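You operate a simulated robot arm through the tools that you are given. There is no shell and no other tool.

You are at the controls of a simulated robot arm. One attempt, no reset.

Task
Move the air hose to the CART outlet and set the card's pressure.
Fine: shut the valve and bleed the line before the coupler comes out; leave the valve open after.
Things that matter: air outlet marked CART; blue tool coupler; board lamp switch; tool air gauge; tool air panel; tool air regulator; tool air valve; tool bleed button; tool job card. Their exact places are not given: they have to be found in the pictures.

Only the result counts: the job must be done as asked and must still hold three seconds after the hand-in. Knocking over, shifting, dropping, spilling or breaking anything else fails it.

Robot
A 7-joint arm with a fingered hand on a trunk, on a base that drives. Base frame: it is fixed to the floor where the robot stands at the start and does not move with it; the origin is under the middle of the robot, x ahead of it, y to its left, z up. Units: m, rad, N and s.
With the tool pointing down near the work surface it reaches from about 0.18 to 0.5 m from the robot's upright axis, wherever it stands. Its first joint turns from -2.007 to 2.007 rad. Places, roughly: air outlet marked CART [-0.1, -2.2, 1.1]; blue tool coupler [0, -2, 1.25]; board lamp switch [0.1, -1.5, 1.3]; tool air gauge [0, -2.1, 1.3]; tool air panel [0, -2.1, 1.2]; tool air regulator [-0.1, -2.2, 1.3]; tool air valve [0, -1.9, 1.3]; tool bleed button [0, -1.9, 1.1]; tool job card [-0.25, -2.25, 1]. Payload 3.1 kg.
Tool frame: the origin (TCP) lies between the finger pads and is the grasp point; the fingertips stand 0.022 m ahead of it; z points along the fingers, y is the line along which they close. The gripper opens to 0.112 m. The gripper's body begins 0.06 m behind the TCP. The gripper is a hand of 3 fingers: y runs from the thumb to the fingers, the wrist lies at [0, 0, -0.218] in the tool frame.
Orientation is told as [roll, pitch, yaw] about the base's x, y, z axes, in that order, counted from this pose: with the fingers straight down and closing along the base's y, the tool's x points along the base's -x, its y along +y and its z along -z.

Tools
- The arm moves only by the tool jog_arm. Its argument "motion" is a list of rows, each an object (a shift or turn left out is 0) with "dr": the turn, a rotation vector about the tool's x, y, z in rad, a list of three; "dp": the shift along the tool's x, y, z in m, a list of three. In form: [{"dr": [rx, ry, rz], "dp": [dx, dy, dz]}, ...]. A call has 1 to 20 rows; each row is the pose to reach, as a shift and turn from the pose commanded when the call began, along the tool's axes at that moment. Each row takes 0.2 s and may step no farther than 0.05 m and 0.15 rad from the row before; otherwise, the whole call is refused. Where a pose cannot be reached the arm comes as near as it can. A force on the tool above 40 N (or 10 N above the force at the start of the call, whichever is more), or a blocked arm, ends the call early, and 0.2 s more pass. In this call time passes only in rows, and 0.2 s behind the last. The reply holds the time, the measured pose of the TCP, the force on the tool along the base axes, the opening and the grip force, in the units named above and with some noise, with the torque about the TCP (base axes, N m) and any sound that the robot's microphone picked up.
- Cameras (640 x 400 px; columns grow to the right, rows downward): "scene" is now at [0.0174, 0.1414, 1.6421]; the picture's right is [-0.10, -0.99, 0.00], its down [-0.69, 0.07, -0.72] and it looks along [0.72, -0.07, -0.69] (base axes); focal length 290 px, centre (320, 200). "wrist" rides on the gripper at [0.066, 0.003, -0.08] in the tool frame; the picture's right is [-0.05, 1.00, 0.00], its down [-0.77, -0.04, -0.64] and it looks along [-0.64, -0.03, 0.77] (tool axes); focal length 275 px, centre (320, 200).
- grab_frame(camera): a new picture of that camera. The clock stands still meanwhile.
- lift_body(by): slides the trunk up (or, below 0, down) by that many m; the arm and the scene camera ride with it, the base frame stays. It gives what a move gives, with no picture.
- drive_base(legs): drives the robot by 1 to 6 legs, each [ahead, left, turn to the left] in m, m and rad, along the robot's own axes; the way and the turn of a leg run together, so that a leg with both is an arc; at most 1.5 m and 3.142 rad a leg. The arm and the cameras ride along, it lands a little off, and it stops where it bumps. It gives what a move gives.
- move_fingers(finger1, finger2, thumb_bend): sets how far each is bent, from 0 (flat) to 100 (curled in); at 30 the hand is open as for a grip, at 70 the pads meet at the TCP. One left out holds its place. A second passes; each finger stops where it meets its share of the squeeze, and holds until it gets a number again. It is the only way to open and close the hand. It gives what a move gives, with no picture; readings hold the bend of each and the force on the fingers (four entries, about 0 where the hand has none), thumb and palm.
- pan_tilt(pan, tilt): turns the head with the scene camera to pan (to the left, within 2.705 rad either way) and tilt (down, from -0.506 to 1.204), counted from straight ahead of the robot. It gives what a move gives.
- measure_at(camera, pixels): there is no depth. For up to 12 entries [column, row, z] of the newest picture of that camera ("zoom" is the newest enlarged one), the place [x, y] in the base frame at which the ray of that pixel passes the height z, good to about 0.002 m, but the place of the scene camera against the robot may be out by one fixed shift of up to 0.012 m in any direction. The clock stands still meanwhile.
- close_up(camera, box): a new picture of the part [left, top, right, bottom] of that camera's present view, enlarged. The clock stands still meanwhile.
- sign_off(): hands the job in; it is judged then, once.

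Leave the gripper open and the arm clear of the work at the hand-in unless told otherwise.

The tools are called after ">>>" as a command line: name --argument value ..., lists and objects as JSON in quotes. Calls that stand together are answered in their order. jog_arm: Moves the arm, as the interface text tells. Its arguments: {"type":"object","properties":{"motion":{"type":"array","items":{"type":"object","properties":{"dr":{"type":"array","items":{"type":"number"}},"dp":{"type":"array","items":{"type":"number"}}}}}},"required":["motion"]} The other tools are called the same way: lift_body (by) slides the trunk up or down; move_fingers (finger1, finger2, thumb_bend) moves the fingers one by one; drive_base (legs) drives the base; pan_tilt (pan, tilt) turns the head that bears the scene camera; grab_frame (camera) takes a picture; measure_at (camera, pixels) gives the place at which the rays of pixels pass given heights; close_up (camera, box) takes an enlarged picture of a part of a camera's view; sign_off () hands the job in.

At the start:

```text
t: 0.0
tool_pos: [0.4205, 0.0027, 1.1645]
tcp_rot: [0.001, 0.002, 0.001]
wrist_force: [-0.8, -0.4, -0.3]
moment: [-0.03, 0.02, -0.02]
width: 0.112
gripper_force: 0.0
shape: jaw
bend: [30.0, 30.0, 30.0]
finger forces: [0.1, 0.1, 0.0, 0.0, 0.1, 0.0]
trunk travel left (down, up): [-0.775, 0.215]
robot x, y, heading: [0.0004, -0.0018, 0.0]
head pan, tilt: [-0.103, 0.764]
```

scene: 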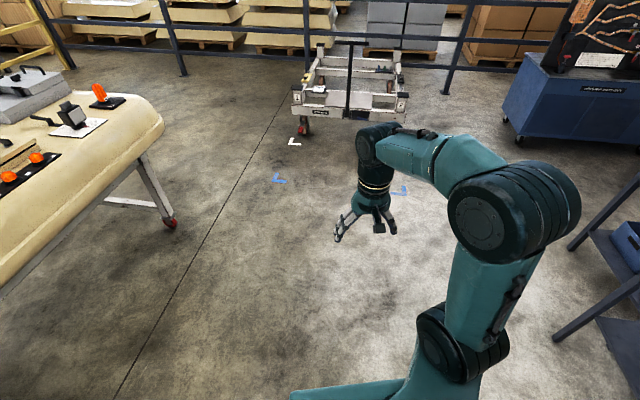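
wrist: 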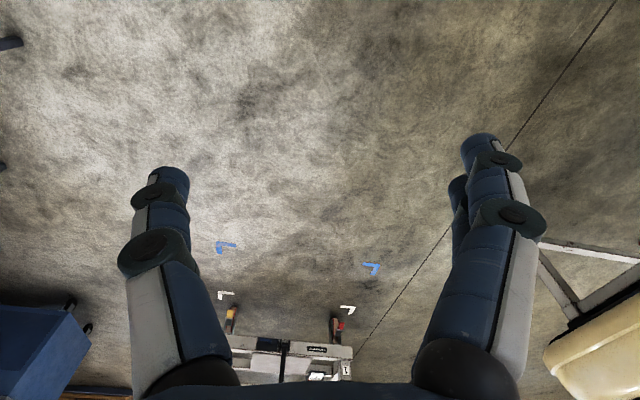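

The scene shows the floor, a cart and the arm, but no air panel. It should be to my right at about y = -2, so I'll turn the head that way.

>>> pan_tilt --pan -1.57 --tilt 0.25

>>> grab_frame --camera "scene"

```text
t: 1.6
tool_pos: [0.4217, 0.0033, 1.1644]
tcp_rot: [-0.001, -0.001, 0.0]
wrist_force: [-0.1, 0.5, 0.4]
moment: [0.0, 0.02, 0.04]
width: 0.112
gripper_force: 0.1
shape: jaw
bend: [30.0, 30.0, 30.0]
finger forces: [0.1, 0.0, 0.1, 0.0, 0.1, 0.0]
trunk travel left (down, up): [-0.775, 0.215]
robot x, y, heading: [0.0002, -0.0028, 0.001]
head pan, tilt: [-1.571, 0.25]
```

```text
taken
```

scene: 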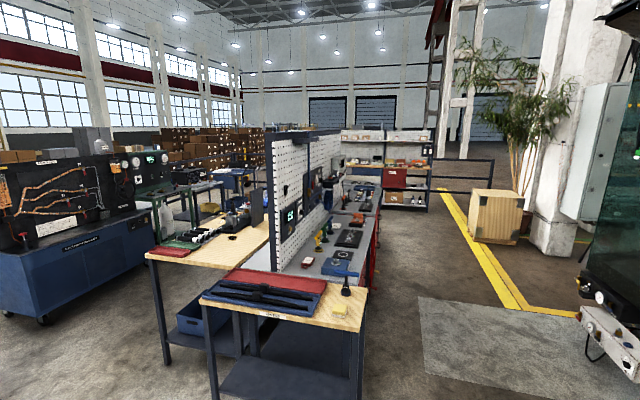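

I see a pegboard standing on a bench ahead, seen at a slant around columns 265-345. I'll zoom in on it.

>>> close_up --camera "scene" --box '[190, 110, 390, 320]'

>>> close_up --camera "scene" --box '[260, 125, 390, 285]'

```text
1.90 times, centred on (290, 215) of scene
```

zoom: 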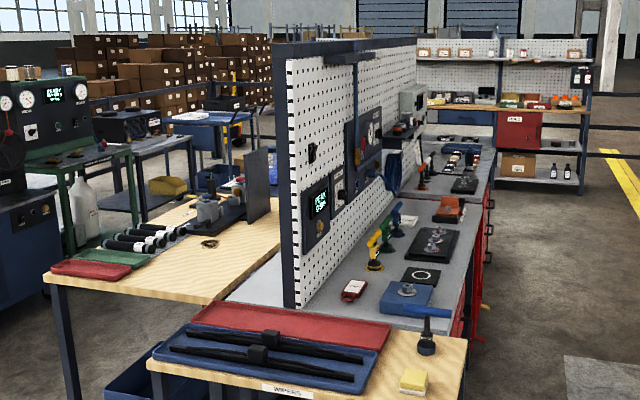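

```text
2.50 times, centred on (325, 205) of scene
```

zoom: 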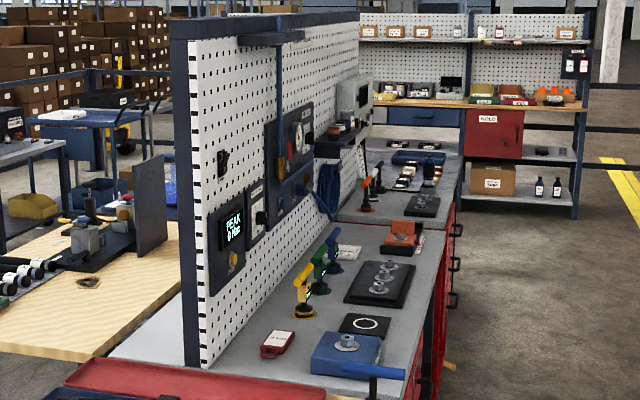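

The pegboard faces roughly -x, with the air panel in its middle (zoom columns 265-370) and a bench in front of it. I'll measure the bench edges and the board foot so I can plan where to stand.

>>> measure_at --camera "zoom" --pixels '[[447, 235, 0.9], [447, 235, 0.95], [410, 390, 0.9], [207, 368, 0.9], [207, 368, 0.95], [345, 222, 0.9], [345, 222, 0.95], [462, 165, 0.9], [450, 368, 0.0], [447, 240, 0.97], [230, 215, 1.3], [385, 165, 0.95]]'

>>> pan_tilt --pan -1.75 --tilt 0.5

>>> grab_frame --camera "scene"

```text
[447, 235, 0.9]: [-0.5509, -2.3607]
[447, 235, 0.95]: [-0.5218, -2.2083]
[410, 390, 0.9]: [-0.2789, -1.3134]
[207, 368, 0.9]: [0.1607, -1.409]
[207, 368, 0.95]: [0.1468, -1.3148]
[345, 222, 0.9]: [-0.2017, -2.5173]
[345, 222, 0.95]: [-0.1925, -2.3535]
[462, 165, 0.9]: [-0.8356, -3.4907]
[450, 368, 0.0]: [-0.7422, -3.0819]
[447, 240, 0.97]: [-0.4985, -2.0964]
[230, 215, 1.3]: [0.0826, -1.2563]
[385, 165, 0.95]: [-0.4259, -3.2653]
```

```text
t: 2.4
tool_pos: [0.422, 0.0018, 1.1652]
tcp_rot: [0.001, 0.0, 0.002]
wrist_force: [-0.7, -0.3, -0.1]
moment: [0.02, -0.03, 0.0]
width: 0.112
gripper_force: 0.1
shape: jaw
bend: [30.0, 30.0, 30.0]
finger forces: [0.0, 0.1, 0.0, 0.1, 0.0, 0.1]
trunk travel left (down, up): [-0.775, 0.215]
robot x, y, heading: [0.0025, -0.0005, -0.004]
head pan, tilt: [-1.751, 0.499]
```

```text
taken
```

scene: 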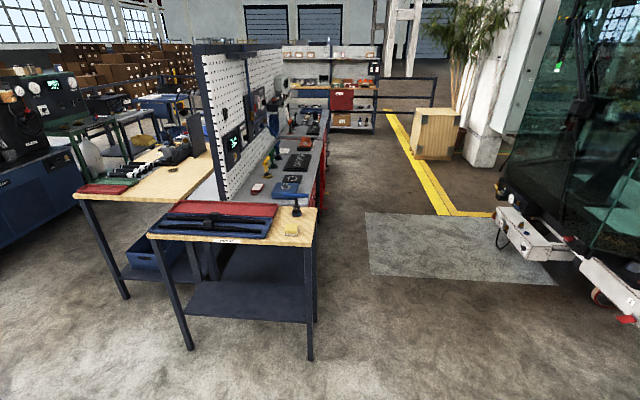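

The board slants: its foot runs from about (0.16,-1.41) to (-0.20,-2.52). I want to stand about 0.85 m in front of it, so I'll check the clearance to the vehicle on the right and the table corner.

>>> measure_at --camera "scene" --pixels '[[370, 275, 0.0], [555, 285, 0.0], [365, 212, 0.0], [495, 215, 0.0], [310, 360, 0.0], [310, 245, 0.9], [600, 305, 0.0], [500, 245, 0.0], [500, 225, 0.5], [580, 265, 0.5], [190, 348, 0.0], [320, 208, 0.0]]'

>>> pan_tilt --pan -2.5 --tilt 0.6

>>> grab_frame --camera "scene"

```text
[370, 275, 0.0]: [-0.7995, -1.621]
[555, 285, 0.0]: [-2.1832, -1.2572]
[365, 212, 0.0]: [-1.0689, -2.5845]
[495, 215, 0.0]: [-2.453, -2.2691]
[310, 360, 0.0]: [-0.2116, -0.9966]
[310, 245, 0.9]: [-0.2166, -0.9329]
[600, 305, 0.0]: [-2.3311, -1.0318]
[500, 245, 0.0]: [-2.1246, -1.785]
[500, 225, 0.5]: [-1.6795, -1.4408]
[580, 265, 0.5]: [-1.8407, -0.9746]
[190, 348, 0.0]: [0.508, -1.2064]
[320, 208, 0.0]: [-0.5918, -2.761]
```

```text
t: 3.5
tool_pos: [0.4204, 0.0032, 1.1649]
tcp_rot: [0.0, 0.0, 0.0]
wrist_force: [0.1, -1.0, -0.4]
moment: [0.0, -0.03, 0.0]
width: 0.1121
gripper_force: 0.1
shape: jaw
bend: [30.0, 30.0, 30.0]
finger forces: [0.1, 0.0, 0.1, 0.0, 0.1, 0.0]
trunk travel left (down, up): [-0.775, 0.215]
robot x, y, heading: [-0.0007, -0.0014, 0.002]
head pan, tilt: [-2.499, 0.6]
```

```text
taken
```

scene: 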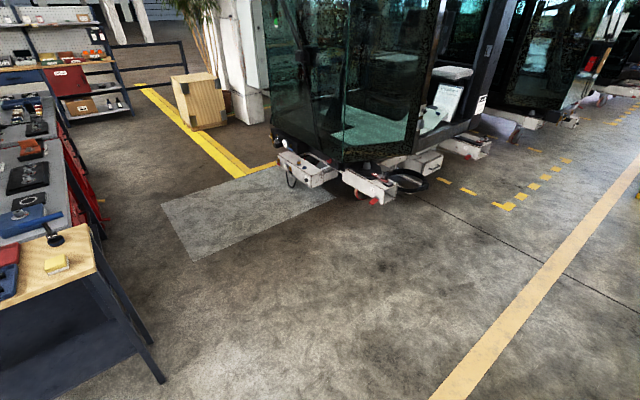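

The floor to the right and behind is clear, and the vehicle stays at x < -1.7. I'll back up 1.0 m, slide right 1.75 m and turn -0.28 to face the board.

>>> drive_base --legs '[[-1.0, 0, 0], [0, -1.5, 0], [0, -0.27, -0.28]]'

>>> pan_tilt --pan 0.0 --tilt 0.45

>>> grab_frame --camera "scene"

```text
t: 17.1
tool_pos: [-0.6228, -1.8692, 1.1638]
tcp_rot: [-0.001, 0.001, -0.268]
wrist_force: [0.0, 0.3, -0.2]
moment: [0.04, -0.01, 0.01]
width: 0.1121
gripper_force: 0.1
shape: jaw
bend: [30.0, 30.0, 30.0]
finger forces: [0.1, 0.0, 0.1, 0.0, 0.0, 0.0]
trunk travel left (down, up): [-0.775, 0.215]
robot x, y, heading: [-1.029, -1.7618, -0.266]
head pan, tilt: [-2.499, 0.6]
```

```text
t: 19.4
tool_pos: [-0.6244, -1.8698, 1.163]
tcp_rot: [0.002, 0.001, -0.267]
wrist_force: [0.6, 0.3, 0.4]
moment: [0.06, -0.02, 0.0]
width: 0.1122
gripper_force: 0.2
shape: jaw
bend: [30.0, 30.0, 30.0]
finger forces: [0.0, 0.0, 0.0, 0.0, 0.0, 0.0]
trunk travel left (down, up): [-0.775, 0.215]
robot x, y, heading: [-1.03, -1.7599, -0.264]
head pan, tilt: [0.0, 0.45]
```

```text
taken
```

scene: 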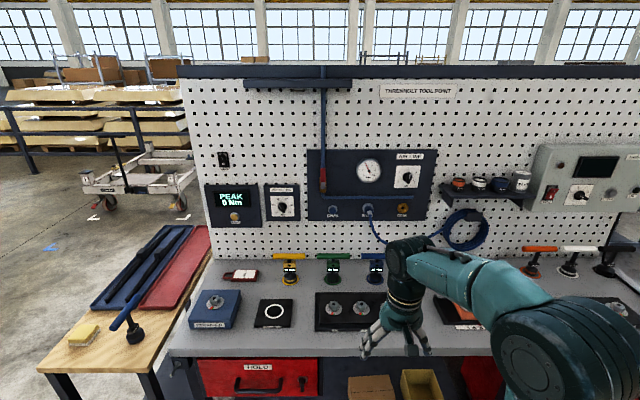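

I'm now facing the board. The air panel spans about columns 307-440, rows 148-220. I'll enlarge it.

>>> close_up --camera "scene" --box '[295, 135, 445, 229]'

>>> close_up --camera "scene" --box '[195, 140, 315, 240]'

>>> close_up --camera "scene" --box '[400, 130, 640, 340]'

```text
4.26 times, centred on (370, 182) of scene
```

zoom: 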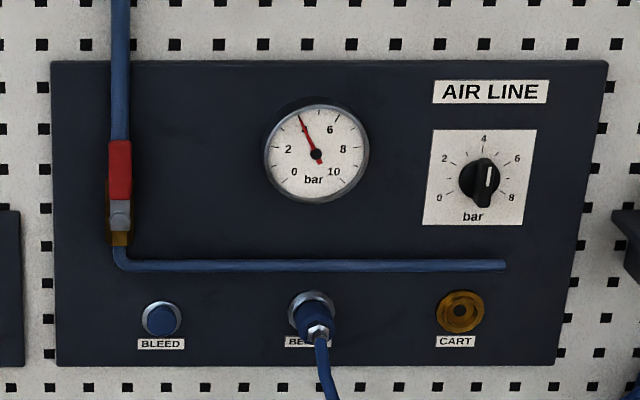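

```text
4.00 times, centred on (255, 190) of scene
```

zoom: 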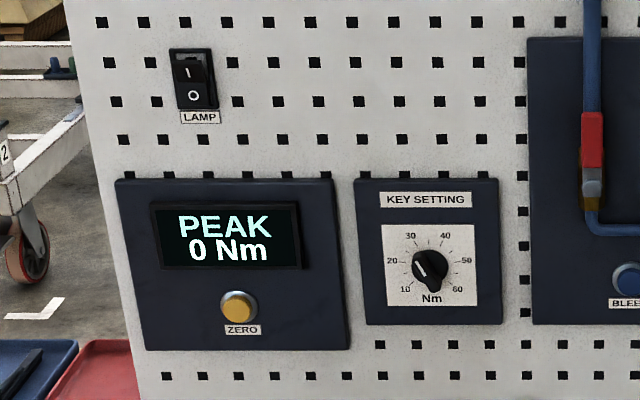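

```text
1.90 times, centred on (520, 235) of scene
```

zoom: 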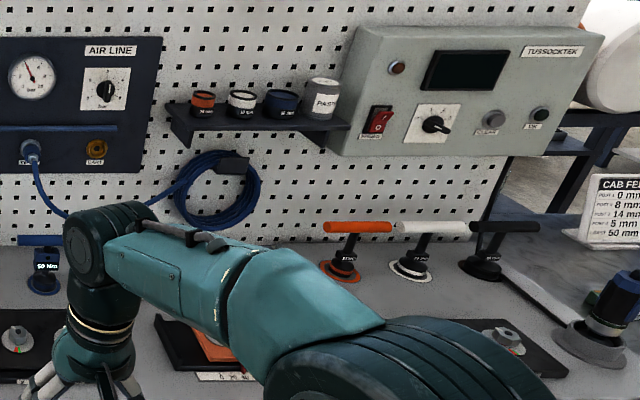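

The panel reads clearly. The red valve lever is upright, in line with the pipe, so it is open. The blue coupler sits in the BENCH outlet, CART is the empty brass outlet, and BLEED is the button on the left. The arm hides the job card, so I'll swing the hand up to point at the board, turning about the wrist.

>>> jog_arm --motion '[{"dr": [0, -0.1428, 0], "dp": [-0.031, 0, -0.0022]}, {"dr": [0, -0.2856, 0], "dp": [-0.0614, 0, -0.0088]}, {"dr": [0, -0.4284, 0], "dp": [-0.0906, 0, -0.0197]}, {"dr": [0, -0.5712, 0], "dp": [-0.1179, 0, -0.0346]}, {"dr": [0, -0.714, 0], "dp": [-0.1428, 0, -0.0533]}, {"dr": [0, -0.8568, 0], "dp": [-0.1648, 0, -0.0753]}, {"dr": [0, -0.9996, 0], "dp": [-0.1834, 0, -0.1002]}, {"dr": [0, -1.1424, 0], "dp": [-0.1983, 0, -0.1274]}, {"dr": [0, -1.2852, 0], "dp": [-0.2092, 0, -0.1566]}, {"dr": [0, -1.428, 0], "dp": [-0.2158, 0, -0.187]}, {"dr": [0, -1.5708, 0], "dp": [-0.218, 0, -0.218]}]'

>>> grab_frame --camera "scene"

>>> grab_frame --camera "wrist"

```text
t: 21.8
tool_pos: [-0.413, -1.9248, 1.3831]
tcp_rot: [-2.522, -1.566, 2.255]
wrist_force: [0.3, 1.5, -0.6]
moment: [0.02, 0.0, -0.03]
width: 0.1117
gripper_force: 0.1
shape: jaw
bend: [30.0, 30.0, 30.0]
finger forces: [0.0, 0.0, 0.0, 0.0, 0.0, 0.1]
trunk travel left (down, up): [-0.775, 0.215]
robot x, y, heading: [-1.0295, -1.7575, -0.268]
head pan, tilt: [0.0, 0.45]
```

```text
taken
```

scene: 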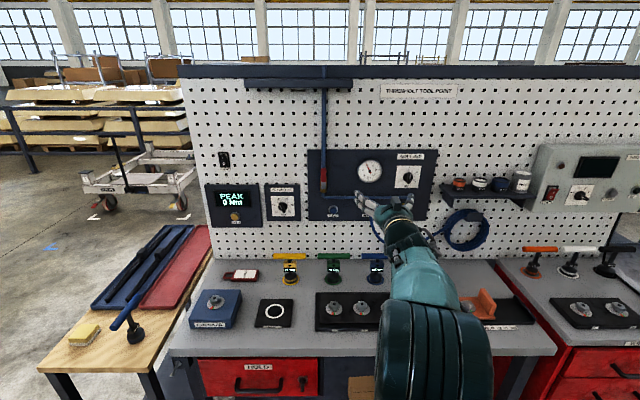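

```text
taken
```

wrist: 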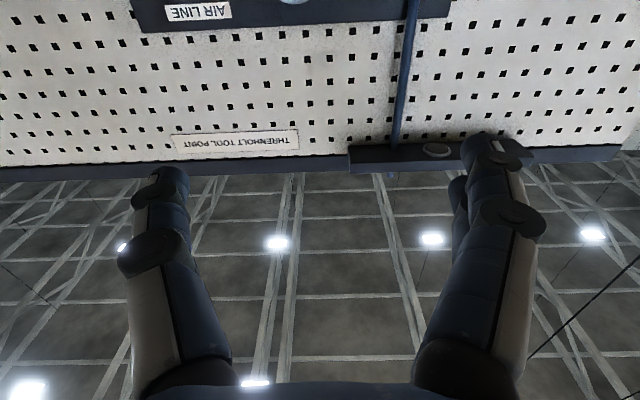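

The arm still covers the card area. I'll slide the hand 0.2 m left and roll it over in the same move, so the wrist camera ends up above the hand.

>>> jog_arm --motion '[{"dr": [0, 0, 0.15], "dp": [0, 0.01, 0]}, {"dr": [0, 0, 0.3], "dp": [0, 0.02, 0]}, {"dr": [0, 0, 0.45], "dp": [0, 0.03, 0]}, {"dr": [0, 0, 0.6], "dp": [0, 0.04, 0]}, {"dr": [0, 0, 0.75], "dp": [0, 0.05, 0]}, {"dr": [0, 0, 0.9], "dp": [0, 0.06, 0]}, {"dr": [0, 0, 1.05], "dp": [0, 0.07, 0]}, {"dr": [0, 0, 1.2], "dp": [0, 0.08, 0]}, {"dr": [0, 0, 1.35], "dp": [0, 0.09, 0]}, {"dr": [0, 0, 1.5], "dp": [0, 0.1, 0]}]'

>>> grab_frame --camera "scene"

```text
t: 24.0
tool_pos: [-0.3855, -1.83, 1.3826]
tcp_rot: [1.571, -0.07, -1.836]
wrist_force: [0.7, 0.4, 0.6]
moment: [-0.01, 0.01, 0.01]
width: 0.1119
gripper_force: 0.1
shape: jaw
bend: [30.0, 30.0, 30.0]
finger forces: [0.0, 0.0, 0.1, 0.0, 0.0, 0.0]
trunk travel left (down, up): [-0.775, 0.215]
robot x, y, heading: [-1.0303, -1.7594, -0.268]
head pan, tilt: [0.0, 0.45]
```

```text
taken
```

scene: 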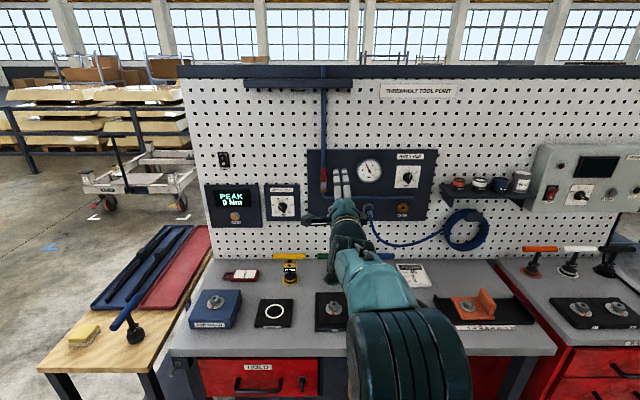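

A white card is now partly visible on the bench near (412,275). I'll enlarge it.

>>> close_up --camera "scene" --box '[390, 255, 440, 290]'

>>> jog_arm --motion '[{"dr": [0, 0, 0.15], "dp": [0.01, 0, 0]}, {"dr": [0, 0, 0.3], "dp": [0.02, 0, 0]}, {"dr": [0, 0, 0.45], "dp": [0.03, 0, 0]}, {"dr": [0, 0, 0.6], "dp": [0.04, 0, 0]}, {"dr": [0, 0, 0.75], "dp": [0.05, 0, 0]}, {"dr": [0, 0, 0.9], "dp": [0.06, 0, 0]}, {"dr": [0, 0, 1.05], "dp": [0.07, 0, 0]}, {"dr": [0, 0, 1.2], "dp": [0.08, 0, 0]}, {"dr": [0, 0, 1.35], "dp": [0.09, 0, 0]}, {"dr": [0, 0, 1.5], "dp": [0.1, 0, 0]}, {"dr": [0, 0, 1.6416], "dp": [0.1, 0, 0]}]'

>>> grab_frame --camera "scene"

>>> grab_frame --camera "wrist"

```text
11.43 times, centred on (415, 272) of scene
```

zoom: 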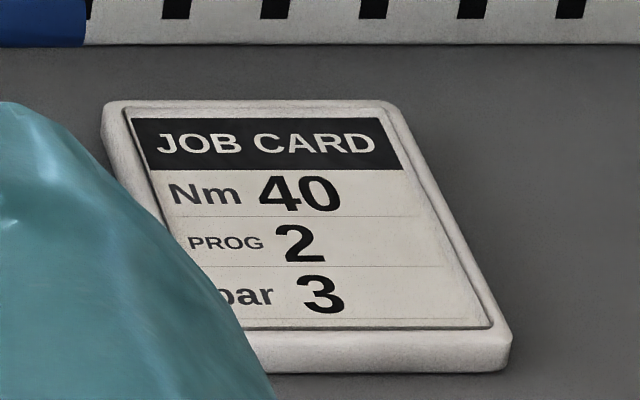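

```text
t: 26.4
tool_pos: [-0.3609, -1.7339, 1.375]
tcp_rot: [-1.388, 1.569, 1.488]
wrist_force: [0.2, -0.2, 0.0]
moment: [0.01, 0.0, 0.0]
width: 0.1121
gripper_force: 0.0
shape: jaw
bend: [30.0, 30.0, 30.0]
finger forces: [0.1, 0.0, 0.1, 0.0, 0.0, 0.0]
trunk travel left (down, up): [-0.775, 0.215]
robot x, y, heading: [-1.029, -1.7598, -0.27]
head pan, tilt: [0.0, 0.45]
```

```text
taken
```

scene: 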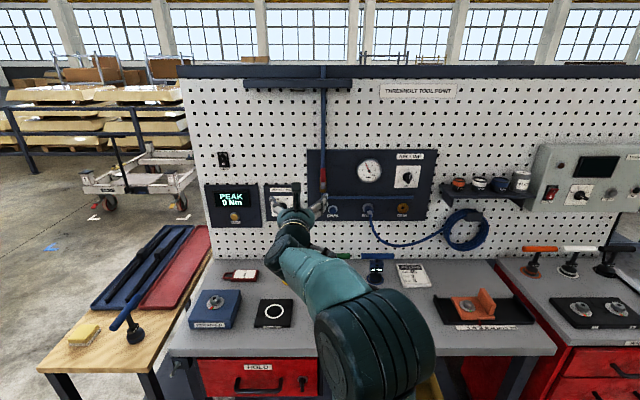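

```text
taken
```

wrist: 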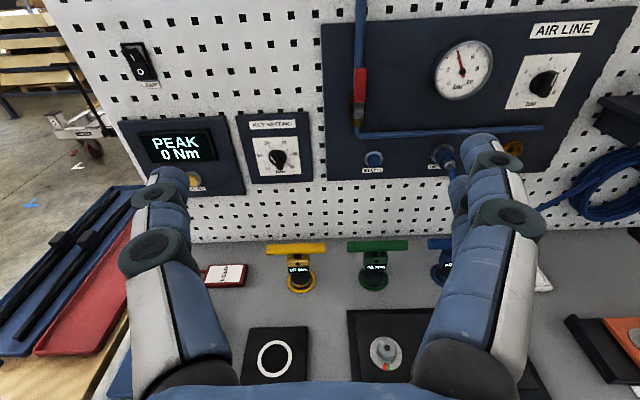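

The job card reads "Nm 40, PROG 2, bar 3", so the target pressure is 3 bar. The roll worked, and the wrist camera now looks over the hand at the panel. I'll take measurements from here and then triangulate from a second position.

>>> close_up --camera "wrist" --box '[310, 0, 630, 200]'

>>> measure_at --camera "wrist" --pixels '[[360, 115, 1.2], [360, 115, 1.3], [374, 160, 1.1], [374, 160, 1.2], [443, 156, 1.1], [443, 156, 1.2], [512, 152, 1.1], [512, 152, 1.2], [462, 70, 1.2], [462, 70, 1.35], [542, 84, 1.2], [542, 84, 1.35]]'

```text
2.00 times, centred on (470, 100) of wrist
```

zoom: 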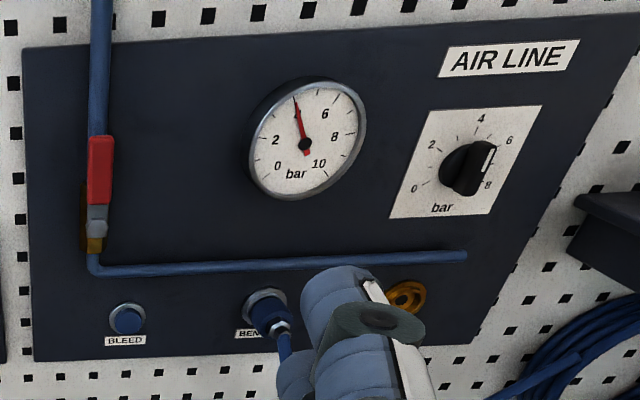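

```text
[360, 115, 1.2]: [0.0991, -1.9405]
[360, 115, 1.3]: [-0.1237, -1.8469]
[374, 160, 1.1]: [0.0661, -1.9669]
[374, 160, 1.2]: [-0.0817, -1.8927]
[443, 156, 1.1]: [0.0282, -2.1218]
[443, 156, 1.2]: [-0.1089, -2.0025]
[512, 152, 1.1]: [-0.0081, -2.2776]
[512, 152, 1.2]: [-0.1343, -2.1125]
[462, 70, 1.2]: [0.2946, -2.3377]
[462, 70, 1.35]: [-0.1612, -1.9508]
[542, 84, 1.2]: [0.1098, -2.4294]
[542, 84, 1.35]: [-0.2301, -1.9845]
```

I'll shift the hand 0.1 m down and 0.05 m left for a second viewpoint. The left shift keeps the fingers off the outlets in the picture.

>>> jog_arm --motion '[{"dp": [-0.04, -0.02, 0]}, {"dp": [-0.08, -0.04, 0]}, {"dp": [-0.12, -0.06, 0]}, {"dp": [-0.15, -0.06, 0]}]'

>>> grab_frame --camera "wrist"

>>> close_up --camera "wrist" --box '[310, 0, 630, 200]'

```text
t: 27.4
tool_pos: [-0.344, -1.6757, 1.2243]
tcp_rot: [-1.887, 1.571, 0.987]
wrist_force: [-0.2, -1.0, -0.4]
moment: [-0.03, -0.01, -0.01]
width: 0.1119
gripper_force: 0.1
shape: jaw
bend: [30.0, 30.0, 30.0]
finger forces: [0.0, 0.1, 0.0, 0.0, 0.1, 0.0]
trunk travel left (down, up): [-0.775, 0.215]
robot x, y, heading: [-1.0276, -1.7558, -0.27]
head pan, tilt: [0.0, 0.45]
```

```text
taken
```

wrist: 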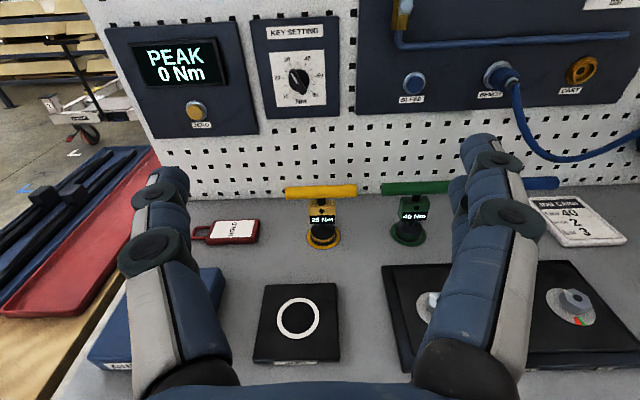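

```text
2.00 times, centred on (470, 100) of wrist
```

zoom: 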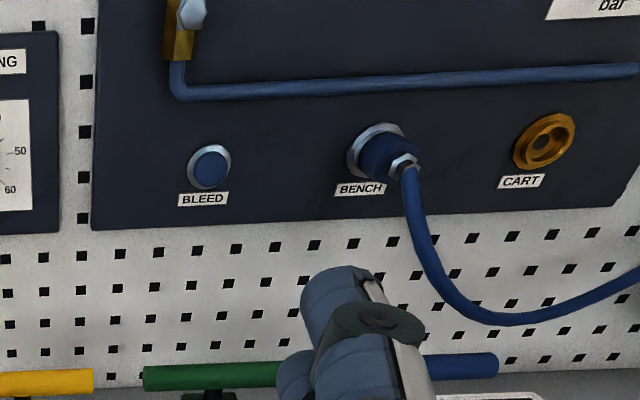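

The second view shows BLEED at zoom (209,166), the BENCH collar at (380,150), CART at (543,143) and the panel's lower-left corner at (91,230). I'll measure these.

>>> measure_at --camera "zoom" --pixels '[[209, 166, 1.1], [209, 166, 1.2], [91, 230, 1.1], [91, 230, 1.2], [380, 150, 1.1], [380, 150, 1.2], [543, 143, 1.1], [543, 143, 1.2], [203, 199, 1.1], [203, 199, 1.2], [176, 95, 1.1], [176, 95, 1.2]]'

```text
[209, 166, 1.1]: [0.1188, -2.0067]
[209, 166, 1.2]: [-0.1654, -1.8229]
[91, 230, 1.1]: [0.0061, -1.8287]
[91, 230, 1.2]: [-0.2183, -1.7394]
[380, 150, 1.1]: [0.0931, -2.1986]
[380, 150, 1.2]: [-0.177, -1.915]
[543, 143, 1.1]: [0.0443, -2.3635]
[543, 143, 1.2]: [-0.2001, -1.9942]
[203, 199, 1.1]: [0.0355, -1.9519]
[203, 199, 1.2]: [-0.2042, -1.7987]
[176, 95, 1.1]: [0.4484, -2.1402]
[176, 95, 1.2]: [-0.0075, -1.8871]
```

The triangulation agrees well. The board is yawed -0.268, matching my heading. BLEED is at about (0.011,-1.939,1.138) and CART at about (-0.063,-2.206,1.143). The panel is 1.05 m ahead of my axis, so I have to drive closer. I'll look down first to check the gap to the bench.

>>> pan_tilt --pan 0.3 --tilt 1.1

>>> grab_frame --camera "scene"

>>> measure_at --camera "scene" --pixels '[[320, 200, 0.0], [320, 200, 0.9], [100, 100, 0.9], [500, 100, 0.9]]'

```text
t: 28.4
tool_pos: [-0.3433, -1.6767, 1.2262]
tcp_rot: [0.957, 1.57, -2.451]
wrist_force: [0.5, 0.2, 0.4]
moment: [0.02, -0.01, -0.02]
width: 0.1122
gripper_force: 0.1
shape: jaw
bend: [30.0, 30.0, 30.0]
finger forces: [0.0, 0.0, 0.0, 0.1, 0.0, 0.0]
trunk travel left (down, up): [-0.775, 0.215]
robot x, y, heading: [-1.0273, -1.7617, -0.267]
head pan, tilt: [0.3, 1.1]
```

```text
taken
```

scene: 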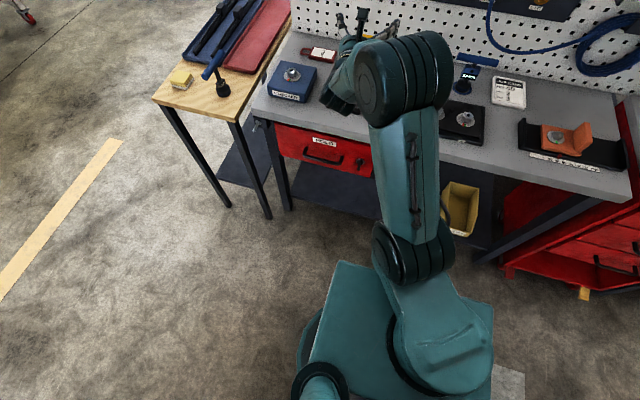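

```text
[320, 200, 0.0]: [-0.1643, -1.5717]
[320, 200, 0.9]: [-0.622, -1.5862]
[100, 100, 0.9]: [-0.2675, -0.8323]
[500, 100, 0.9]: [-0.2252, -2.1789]
```

The teal plate's front edge, around (345,262)-(490,305), is the front of the robot. The bench's front edge runs from (255,118) to (628,200). I'll measure both.

>>> measure_at --camera "scene" --pixels '[[345, 262, 0.0], [345, 262, 0.5], [345, 262, 0.9], [485, 300, 0.0], [485, 300, 0.5], [305, 340, 0.0], [268, 218, 0.0], [288, 210, 0.0], [255, 118, 0.9], [628, 200, 0.9], [510, 275, 0.0], [300, 165, 0.8]]'

```text
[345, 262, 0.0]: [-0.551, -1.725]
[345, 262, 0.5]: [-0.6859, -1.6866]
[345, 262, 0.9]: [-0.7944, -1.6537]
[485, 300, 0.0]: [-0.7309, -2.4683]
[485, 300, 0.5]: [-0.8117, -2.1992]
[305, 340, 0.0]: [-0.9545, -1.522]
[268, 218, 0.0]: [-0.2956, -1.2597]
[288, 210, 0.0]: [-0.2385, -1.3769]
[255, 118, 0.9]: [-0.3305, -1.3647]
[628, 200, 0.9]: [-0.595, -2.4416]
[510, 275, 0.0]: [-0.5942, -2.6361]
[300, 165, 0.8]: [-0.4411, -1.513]
```

My front plate reaches only about 0.2 m ahead of the axis and the bench edge is about 0.58 m ahead. Driving 0.2 m forward is safe, so I'll do that and check again.

>>> drive_base --legs '[[0.2, 0, 0]]'

>>> pan_tilt --pan 0.6 --tilt 1.2

>>> grab_frame --camera "scene"

>>> grab_frame --camera "wrist"

```text
t: 30.1
tool_pos: [-0.1503, -1.7354, 1.2253]
tcp_rot: [0.419, 1.57, -2.996]
wrist_force: [0.2, -1.8, -0.2]
moment: [-0.03, 0.01, -0.02]
width: 0.1118
gripper_force: 0.1
shape: jaw
bend: [30.0, 30.0, 30.0]
finger forces: [0.1, 0.0, 0.0, 0.1, 0.0, 0.0]
trunk travel left (down, up): [-0.775, 0.215]
robot x, y, heading: [-0.8343, -1.8168, -0.278]
head pan, tilt: [0.3, 1.1]
```

```text
t: 30.9
tool_pos: [-0.1501, -1.7321, 1.2261]
tcp_rot: [1.933, 1.57, -1.48]
wrist_force: [0.4, -0.5, -1.1]
moment: [0.0, 0.02, 0.01]
width: 0.1121
gripper_force: 0.0
shape: jaw
bend: [30.0, 30.0, 30.0]
finger forces: [0.0, 0.0, 0.0, 0.0, 0.0, 0.0]
trunk travel left (down, up): [-0.775, 0.215]
robot x, y, heading: [-0.8355, -1.814, -0.271]
head pan, tilt: [0.6, 1.201]
```

```text
taken
```

scene: 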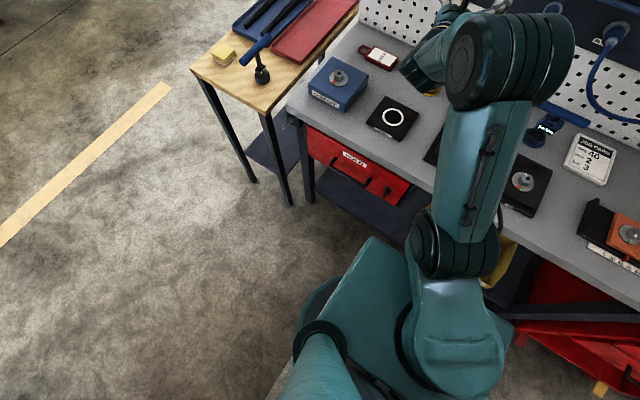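

```text
taken
```

wrist: 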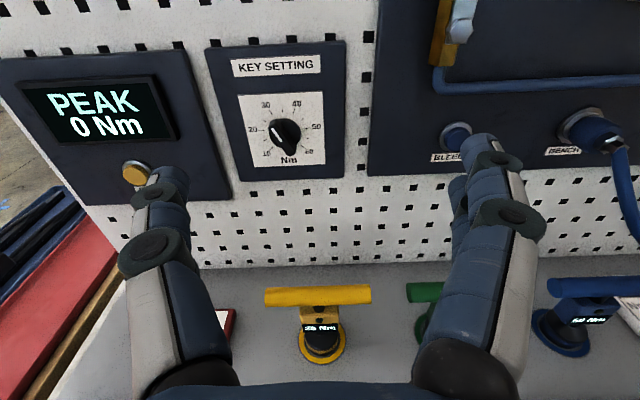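

There is still room to the bench, and the panel is 0.85 m ahead of my axis. I'll move the hand in front of the valve, 0.12 m right and 0.08 m up, and look at it closely.

>>> jog_arm --motion '[{"dp": [0.02, 0.03, 0]}, {"dp": [0.04, 0.06, 0]}, {"dp": [0.06, 0.09, 0]}, {"dp": [0.08, 0.115, -0.01]}]'

>>> grab_frame --camera "wrist"

>>> close_up --camera "wrist" --box '[200, 0, 440, 150]'

```text
t: 31.9
tool_pos: [-0.1916, -1.843, 1.3077]
tcp_rot: [-1.696, 1.57, 1.172]
wrist_force: [-0.8, 1.1, -0.2]
moment: [0.0, 0.0, -0.02]
width: 0.1119
gripper_force: 0.0
shape: jaw
bend: [30.0, 30.0, 30.0]
finger forces: [0.1, 0.0, 0.0, 0.0, 0.0, 0.0]
trunk travel left (down, up): [-0.775, 0.215]
robot x, y, heading: [-0.8356, -1.8127, -0.273]
head pan, tilt: [0.6, 1.201]
```

```text
taken
```

wrist: 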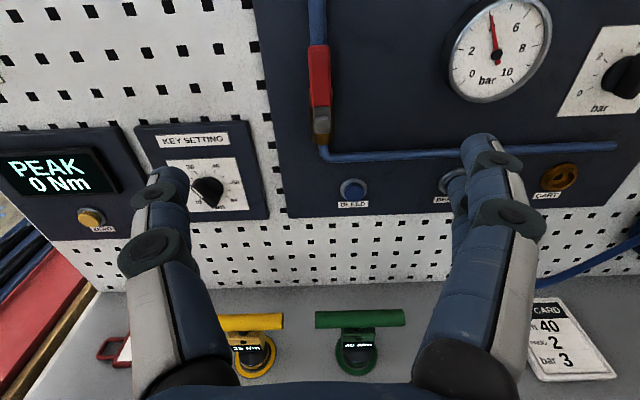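

```text
2.67 times, centred on (320, 75) of wrist
```

zoom: 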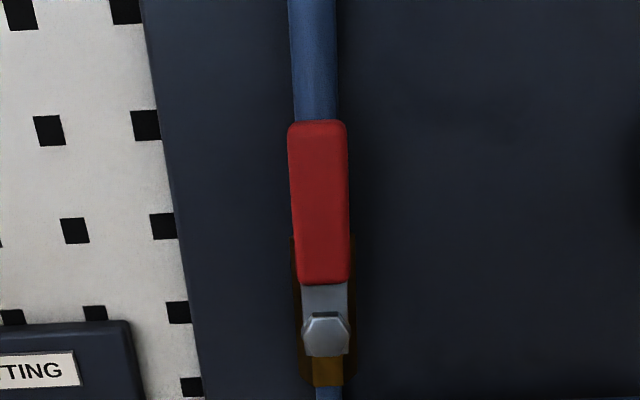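

The lever's pivot nut is at zoom (325,334) and the red handle runs from rows 120 to 285, upright and in line with the pipe. I'll measure the pivot and the handle ends.

>>> measure_at --camera "wrist" --pixels '[[321.9, 125.2, 1.2], [321.9, 125.2, 1.3], [319.3, 45, 1.2], [319.3, 45, 1.35], [320.5, 106, 1.2], [320.5, 106, 1.3], [353, 189, 1.1], [353, 189, 1.2], [556, 178, 1.1], [556, 178, 1.2], [497, 57, 1.2], [497, 57, 1.35]]'

```text
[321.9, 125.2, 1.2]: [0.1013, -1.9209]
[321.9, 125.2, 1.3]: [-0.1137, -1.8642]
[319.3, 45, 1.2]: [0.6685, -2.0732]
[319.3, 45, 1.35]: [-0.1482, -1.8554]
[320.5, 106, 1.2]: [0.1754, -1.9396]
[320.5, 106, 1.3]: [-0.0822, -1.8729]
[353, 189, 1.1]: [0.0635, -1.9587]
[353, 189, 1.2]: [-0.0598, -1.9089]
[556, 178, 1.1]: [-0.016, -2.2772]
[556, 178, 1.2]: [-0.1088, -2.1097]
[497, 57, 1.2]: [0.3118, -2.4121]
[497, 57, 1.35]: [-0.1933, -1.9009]
```

The hand is already level with the handle at s = 1.828, z = 1.308. The pivot is at about z = 1.25 and the red grip spans about z = 1.28-1.33. I'll half-close the fingers into a fork and move 0.1 m closer.

>>> move_fingers --finger1 52 --finger2 52 --thumb_bend 52

>>> jog_arm --motion '[{"dp": [0, 0, 0.035]}, {"dp": [0, 0, 0.07]}, {"dp": [0, 0, 0.1]}]'

>>> grab_frame --camera "wrist"

```text
t: 32.9
tool_pos: [-0.1902, -1.8429, 1.3056]
tcp_rot: [1.112, 1.571, -2.301]
wrist_force: [0.1, 0.0, 0.7]
moment: [-0.01, -0.02, 0.0]
width: 0.0496
gripper_force: 0.1
shape: fingers
bend: [52.0, 52.0, 52.0]
finger forces: [0.0, 0.0, 0.0, 0.0, 0.1, 0.0]
trunk travel left (down, up): [-0.775, 0.215]
robot x, y, heading: [-0.8372, -1.8111, -0.27]
head pan, tilt: [0.6, 1.201]
```

```text
t: 33.6
tool_pos: [-0.0923, -1.8699, 1.3051]
tcp_rot: [0.35, 1.57, -3.064]
wrist_force: [0.1, 0.1, -1.0]
moment: [-0.02, 0.01, -0.02]
width: 0.0497
gripper_force: 0.1
shape: fingers
bend: [52.0, 52.0, 52.0]
finger forces: [0.1, 0.1, 0.0, 0.0, 0.0, 0.0]
trunk travel left (down, up): [-0.775, 0.215]
robot x, y, heading: [-0.838, -1.8148, -0.274]
head pan, tilt: [0.6, 1.201]
```

```text
taken
```

wrist: 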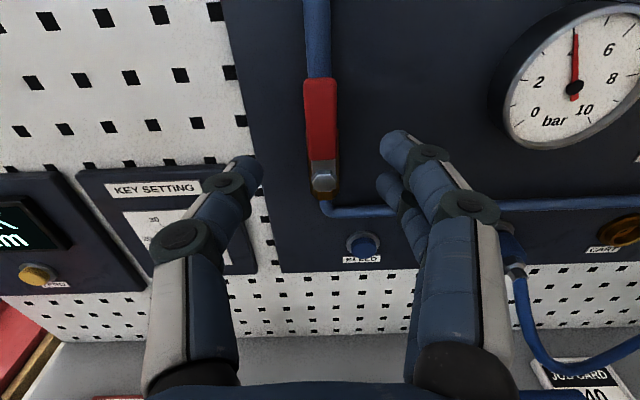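

The handle is centred between the fingers: top at (320,78), pivot nut at (324,182). I'll measure again from this closer view to fix the depth.

>>> measure_at --camera "wrist" --pixels '[[324, 182, 1.2], [324, 182, 1.3], [320, 80, 1.25], [320, 80, 1.35], [322, 162, 1.2], [322, 162, 1.3], [362, 241, 1.1], [362, 241, 1.2]]'

```text
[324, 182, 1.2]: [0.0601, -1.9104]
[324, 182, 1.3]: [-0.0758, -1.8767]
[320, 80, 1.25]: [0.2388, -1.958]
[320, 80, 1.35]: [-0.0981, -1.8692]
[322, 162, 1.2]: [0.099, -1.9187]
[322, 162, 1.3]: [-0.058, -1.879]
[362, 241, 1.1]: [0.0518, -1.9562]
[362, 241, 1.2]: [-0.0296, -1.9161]
```

The handle's front face is about 0.045 m off the panel at z = 1.276-1.326. I'll advance 0.072 m so the fork straddles it.

>>> jog_arm --motion '[{"dp": [0, 0, 0.024]}, {"dp": [0, 0, 0.048]}, {"dp": [0, 0, 0.072]}]'

>>> grab_frame --camera "wrist"

```text
t: 34.5
tool_pos: [-0.025, -1.8885, 1.3063]
tcp_rot: [0.539, 1.572, -2.873]
wrist_force: [0.1, -0.8, 0.2]
moment: [0.03, -0.05, 0.0]
width: 0.0498
gripper_force: 0.1
shape: fingers
bend: [52.0, 52.0, 52.0]
finger forces: [0.0, 0.1, 0.0, 0.0, 0.0, 0.0]
trunk travel left (down, up): [-0.775, 0.215]
robot x, y, heading: [-0.8376, -1.8097, -0.271]
head pan, tilt: [0.6, 1.201]
```

```text
taken
```

wrist: 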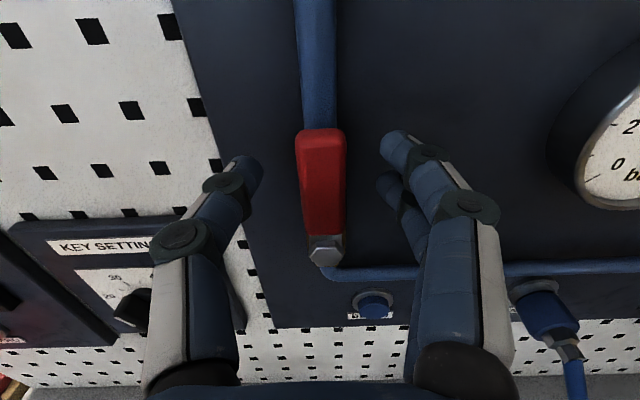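

The handle sits between thumb and fingers with no contact. I'll narrow the fork to bend 60 and nudge right (+y) by 0.025 m, watching force and picture to find the closing direction.

>>> move_fingers --finger1 60 --finger2 60 --thumb_bend 60

>>> jog_arm --motion '[{"dp": [0, 0.008, 0]}, {"dp": [0, 0.016, 0]}, {"dp": [-0.003, 0.024, 0]}]'

>>> grab_frame --camera "wrist"

```text
t: 35.5
tool_pos: [-0.0259, -1.8886, 1.3046]
tcp_rot: [0.749, 1.571, -2.665]
wrist_force: [0.6, 0.0, 0.6]
moment: [-0.02, -0.02, 0.0]
width: 0.0276
gripper_force: 0.0
shape: fingers
bend: [60.0, 60.0, 60.0]
finger forces: [0.0, 0.1, 0.1, 0.1, 0.0, 0.1]
trunk travel left (down, up): [-0.775, 0.215]
robot x, y, heading: [-0.8387, -1.8145, -0.272]
head pan, tilt: [0.6, 1.201]
```

```text
t: 36.2
tool_pos: [-0.0318, -1.912, 1.302]
tcp_rot: [-2.278, 1.571, 0.59]
wrist_force: [-0.4, 1.4, 1.6]
moment: [0.01, -0.04, 0.05]
width: 0.0289
gripper_force: 0.5
shape: fingers
bend: [60.0, 60.0, 59.0]
finger forces: [0.1, 0.0, 0.0, 0.1, 1.4, 0.0]
trunk travel left (down, up): [-0.775, 0.215]
robot x, y, heading: [-0.8341, -1.8131, -0.273]
head pan, tilt: [0.6, 1.201]
```

```text
taken
```

wrist: 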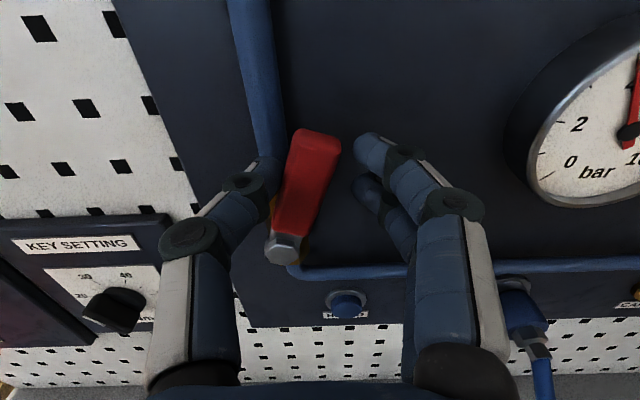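

The lever turns to the right with only about 1.4 N, so clockwise closes it. I'll open the two fingers a bit to keep them clear of the handle, and then follow the arc with the thumb while rolling the hand.

>>> move_fingers --finger1 45 --finger2 45

>>> jog_arm --motion '[{"dr": [0, 0, 0.1], "dp": [-0.0039, 0.0066, 0]}, {"dr": [0, 0, 0.2], "dp": [-0.0085, 0.0128, 0]}, {"dr": [0, 0, 0.3], "dp": [-0.014, 0.0182, 0]}, {"dr": [0, 0, 0.4], "dp": [-0.0201, 0.0228, 0]}, {"dr": [0, 0, 0.5], "dp": [-0.0268, 0.0267, 0]}, {"dr": [0, 0, 0.6], "dp": [-0.0339, 0.0295, 0]}, {"dr": [0, 0, 0.7], "dp": [-0.0414, 0.0314, 0]}, {"dr": [0, 0, 0.75], "dp": [-0.0475, 0.0322, 0]}]'

>>> grab_frame --camera "wrist"

```text
t: 37.2
tool_pos: [-0.0301, -1.9101, 1.3023]
tcp_rot: [1.346, 1.57, -2.067]
wrist_force: [0.1, 0.5, 0.1]
moment: [0.01, -0.03, 0.0]
width: 0.0485
gripper_force: 0.6
shape: fingers
bend: [45.0, 45.0, 60.0]
finger forces: [0.0, 0.1, 0.0, 0.1, 0.8, 0.0]
trunk travel left (down, up): [-0.775, 0.215]
robot x, y, heading: [-0.8379, -1.8123, -0.27]
head pan, tilt: [0.6, 1.201]
```

```text
t: 39.0
tool_pos: [-0.0403, -1.9429, 1.2553]
tcp_rot: [-1.573, 0.816, 1.296]
wrist_force: [-0.6, -1.0, 1.6]
moment: [0.03, -0.02, -0.01]
width: 0.0487
gripper_force: 0.5
shape: fingers
bend: [45.0, 45.0, 60.0]
finger forces: [0.0, 0.1, 0.0, 0.1, 1.7, 0.1]
trunk travel left (down, up): [-0.775, 0.215]
robot x, y, heading: [-0.8331, -1.8145, -0.27]
head pan, tilt: [0.6, 1.201]
```

```text
taken
```

wrist: 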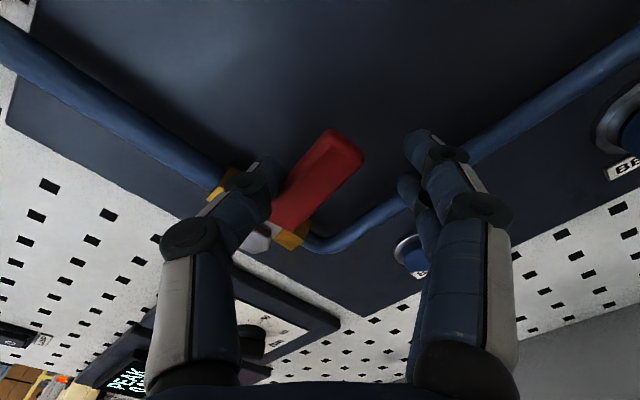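

The lever is close to horizontal now. I'll push straight down a little more to reach its stop, watching the force.

>>> jog_arm --motion '[{"dp": [-0.0037, 0.0034, 0]}, {"dp": [-0.0073, 0.0068, 0]}, {"dp": [-0.0102, 0.0095, 0]}]'

>>> grab_frame --camera "wrist"

```text
t: 39.9
tool_pos: [-0.0415, -1.9448, 1.2456]
tcp_rot: [-1.583, 0.816, 1.289]
wrist_force: [-1.1, -6.3, 14.0]
moment: [0.25, -0.33, -0.13]
width: 0.0546
gripper_force: 7.9
shape: fingers
bend: [45.0, 45.0, 57.0]
finger forces: [0.0, 0.0, 0.0, 0.0, 14.0, 0.0]
trunk travel left (down, up): [-0.775, 0.215]
robot x, y, heading: [-0.836, -1.8177, -0.274]
head pan, tilt: [0.6, 1.201]
```

```text
taken
```

wrist: 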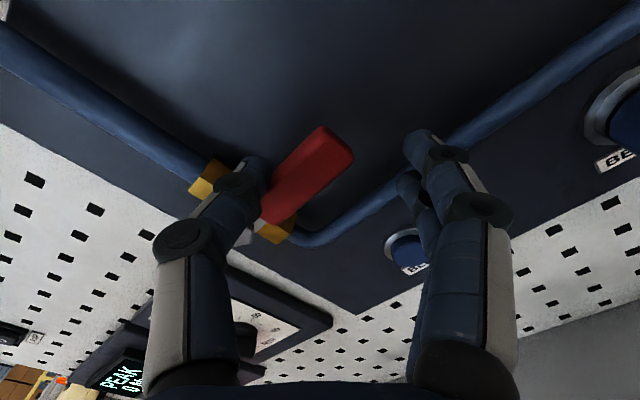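

The force rose to 14 N and the lever stopped moving, so it is at its closed stop. I'll lift off and back away, un-rolling the hand as I go.

>>> jog_arm --motion '[{"dp": [0.0146, -0.0136, 0]}, {"dp": [0.0146, -0.0136, -0.03]}, {"dp": [0.0146, -0.0136, -0.07]}, {"dp": [0.0146, -0.0136, -0.11]}, {"dr": [0, 0, -0.15], "dp": [0.0146, -0.0136, -0.14]}, {"dr": [0, 0, -0.3], "dp": [0.0146, -0.0136, -0.16]}, {"dr": [0, 0, -0.45], "dp": [0.0146, -0.0136, -0.16]}, {"dr": [0, 0, -0.6], "dp": [0.0146, -0.0136, -0.16]}, {"dr": [0, 0, -0.75], "dp": [0.0146, -0.0136, -0.16]}]'

>>> grab_frame --camera "wrist"

```text
t: 41.9
tool_pos: [-0.1941, -1.8993, 1.2604]
tcp_rot: [1.487, 1.568, -1.928]
wrist_force: [0.3, -0.3, 0.0]
moment: [0.0, 0.01, 0.02]
width: 0.0481
gripper_force: 0.0
shape: fingers
bend: [45.0, 45.0, 60.0]
finger forces: [0.1, 0.0, 0.0, 0.0, 0.1, 0.0]
trunk travel left (down, up): [-0.775, 0.215]
robot x, y, heading: [-0.8352, -1.812, -0.278]
head pan, tilt: [0.6, 1.201]
```

```text
taken
```

wrist: 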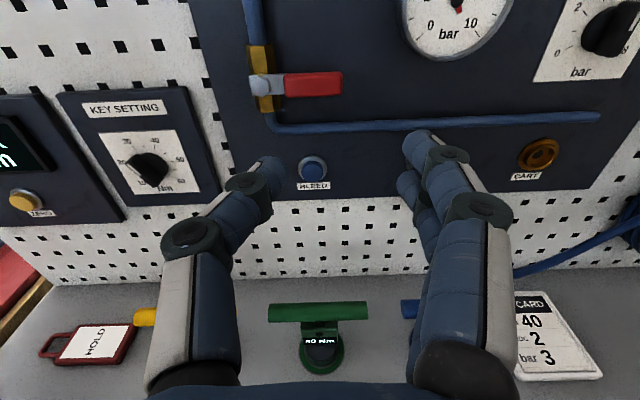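

The valve lever is now horizontal, i.e. shut. Next is the bleed button at (312,170). I'll close the fingers into a point and go in front of it.

>>> move_fingers --finger1 70 --finger2 70 --thumb_bend 70

>>> jog_arm --motion '[{"dp": [-0.03, -0.004, 0.02]}, {"dp": [-0.06, -0.008, 0.04]}, {"dp": [-0.09, -0.012, 0.07]}, {"dp": [-0.115, -0.016, 0.1]}]'

>>> grab_frame --camera "wrist"

```text
t: 42.9
tool_pos: [-0.194, -1.8993, 1.26]
tcp_rot: [1.134, 1.572, -2.279]
wrist_force: [-0.3, 0.2, -0.2]
moment: [0.01, 0.01, -0.04]
width: 0.0028
gripper_force: 0.0
shape: fingers
bend: [70.0, 70.0, 70.0]
finger forces: [0.0, 0.0, 0.0, 0.0, 0.0, 0.1]
trunk travel left (down, up): [-0.775, 0.215]
robot x, y, heading: [-0.8403, -1.8134, -0.269]
head pan, tilt: [0.6, 1.201]
```

```text
t: 43.9
tool_pos: [-0.0904, -1.9112, 1.1458]
tcp_rot: [0.202, 1.572, 3.07]
wrist_force: [0.2, 0.4, -1.1]
moment: [0.03, 0.01, 0.02]
width: 0.0027
gripper_force: 0.1
shape: fingers
bend: [70.0, 70.0, 70.0]
finger forces: [0.0, 0.0, 0.1, 0.0, 0.0, 0.0]
trunk travel left (down, up): [-0.775, 0.215]
robot x, y, heading: [-0.8388, -1.8105, -0.271]
head pan, tilt: [0.6, 1.201]
```

```text
taken
```

wrist: 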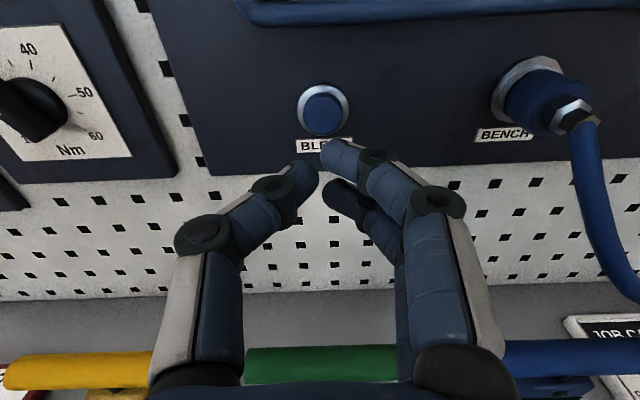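

The button face is at (323,113), right ahead of the fingertips. I'll measure it together with the BENCH collar and the coupler nut.

>>> measure_at --camera "wrist" --pixels '[[323, 113, 1.1], [323, 113, 1.15], [322, 107, 1.1], [322, 107, 1.15], [525, 92, 1.1], [525, 92, 1.15], [573, 113, 1.1], [573, 113, 1.15]]'

```text
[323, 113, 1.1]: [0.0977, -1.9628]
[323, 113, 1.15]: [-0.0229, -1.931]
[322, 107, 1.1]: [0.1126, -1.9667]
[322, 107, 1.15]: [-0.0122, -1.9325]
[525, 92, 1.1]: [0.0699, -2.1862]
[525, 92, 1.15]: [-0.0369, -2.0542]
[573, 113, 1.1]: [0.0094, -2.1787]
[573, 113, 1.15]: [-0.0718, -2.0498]
```

The button centre is at about z = 1.136, lined up sideways. I'll drop 9 mm and advance 0.06 m.

>>> jog_arm --motion '[{"dp": [-0.009, 0, 0.02]}, {"dp": [-0.009, 0, 0.04]}, {"dp": [-0.009, 0, 0.06]}]'

>>> grab_frame --camera "wrist"

```text
t: 44.6
tool_pos: [-0.0341, -1.9279, 1.1348]
tcp_rot: [0.187, 1.57, 3.057]
wrist_force: [-0.5, 0.3, 0.1]
moment: [0.01, -0.02, 0.0]
width: 0.0028
gripper_force: 0.0
shape: fingers
bend: [70.0, 70.0, 70.0]
finger forces: [0.0, 0.1, 0.1, 0.0, 0.0, 0.0]
trunk travel left (down, up): [-0.775, 0.215]
robot x, y, heading: [-0.8371, -1.8118, -0.273]
head pan, tilt: [0.6, 1.201]
```

```text
taken
```

wrist: 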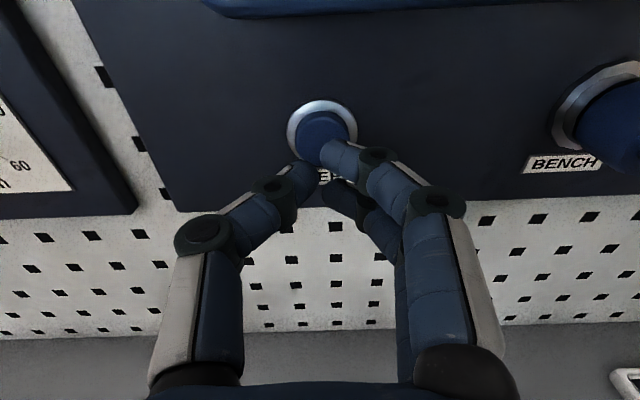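

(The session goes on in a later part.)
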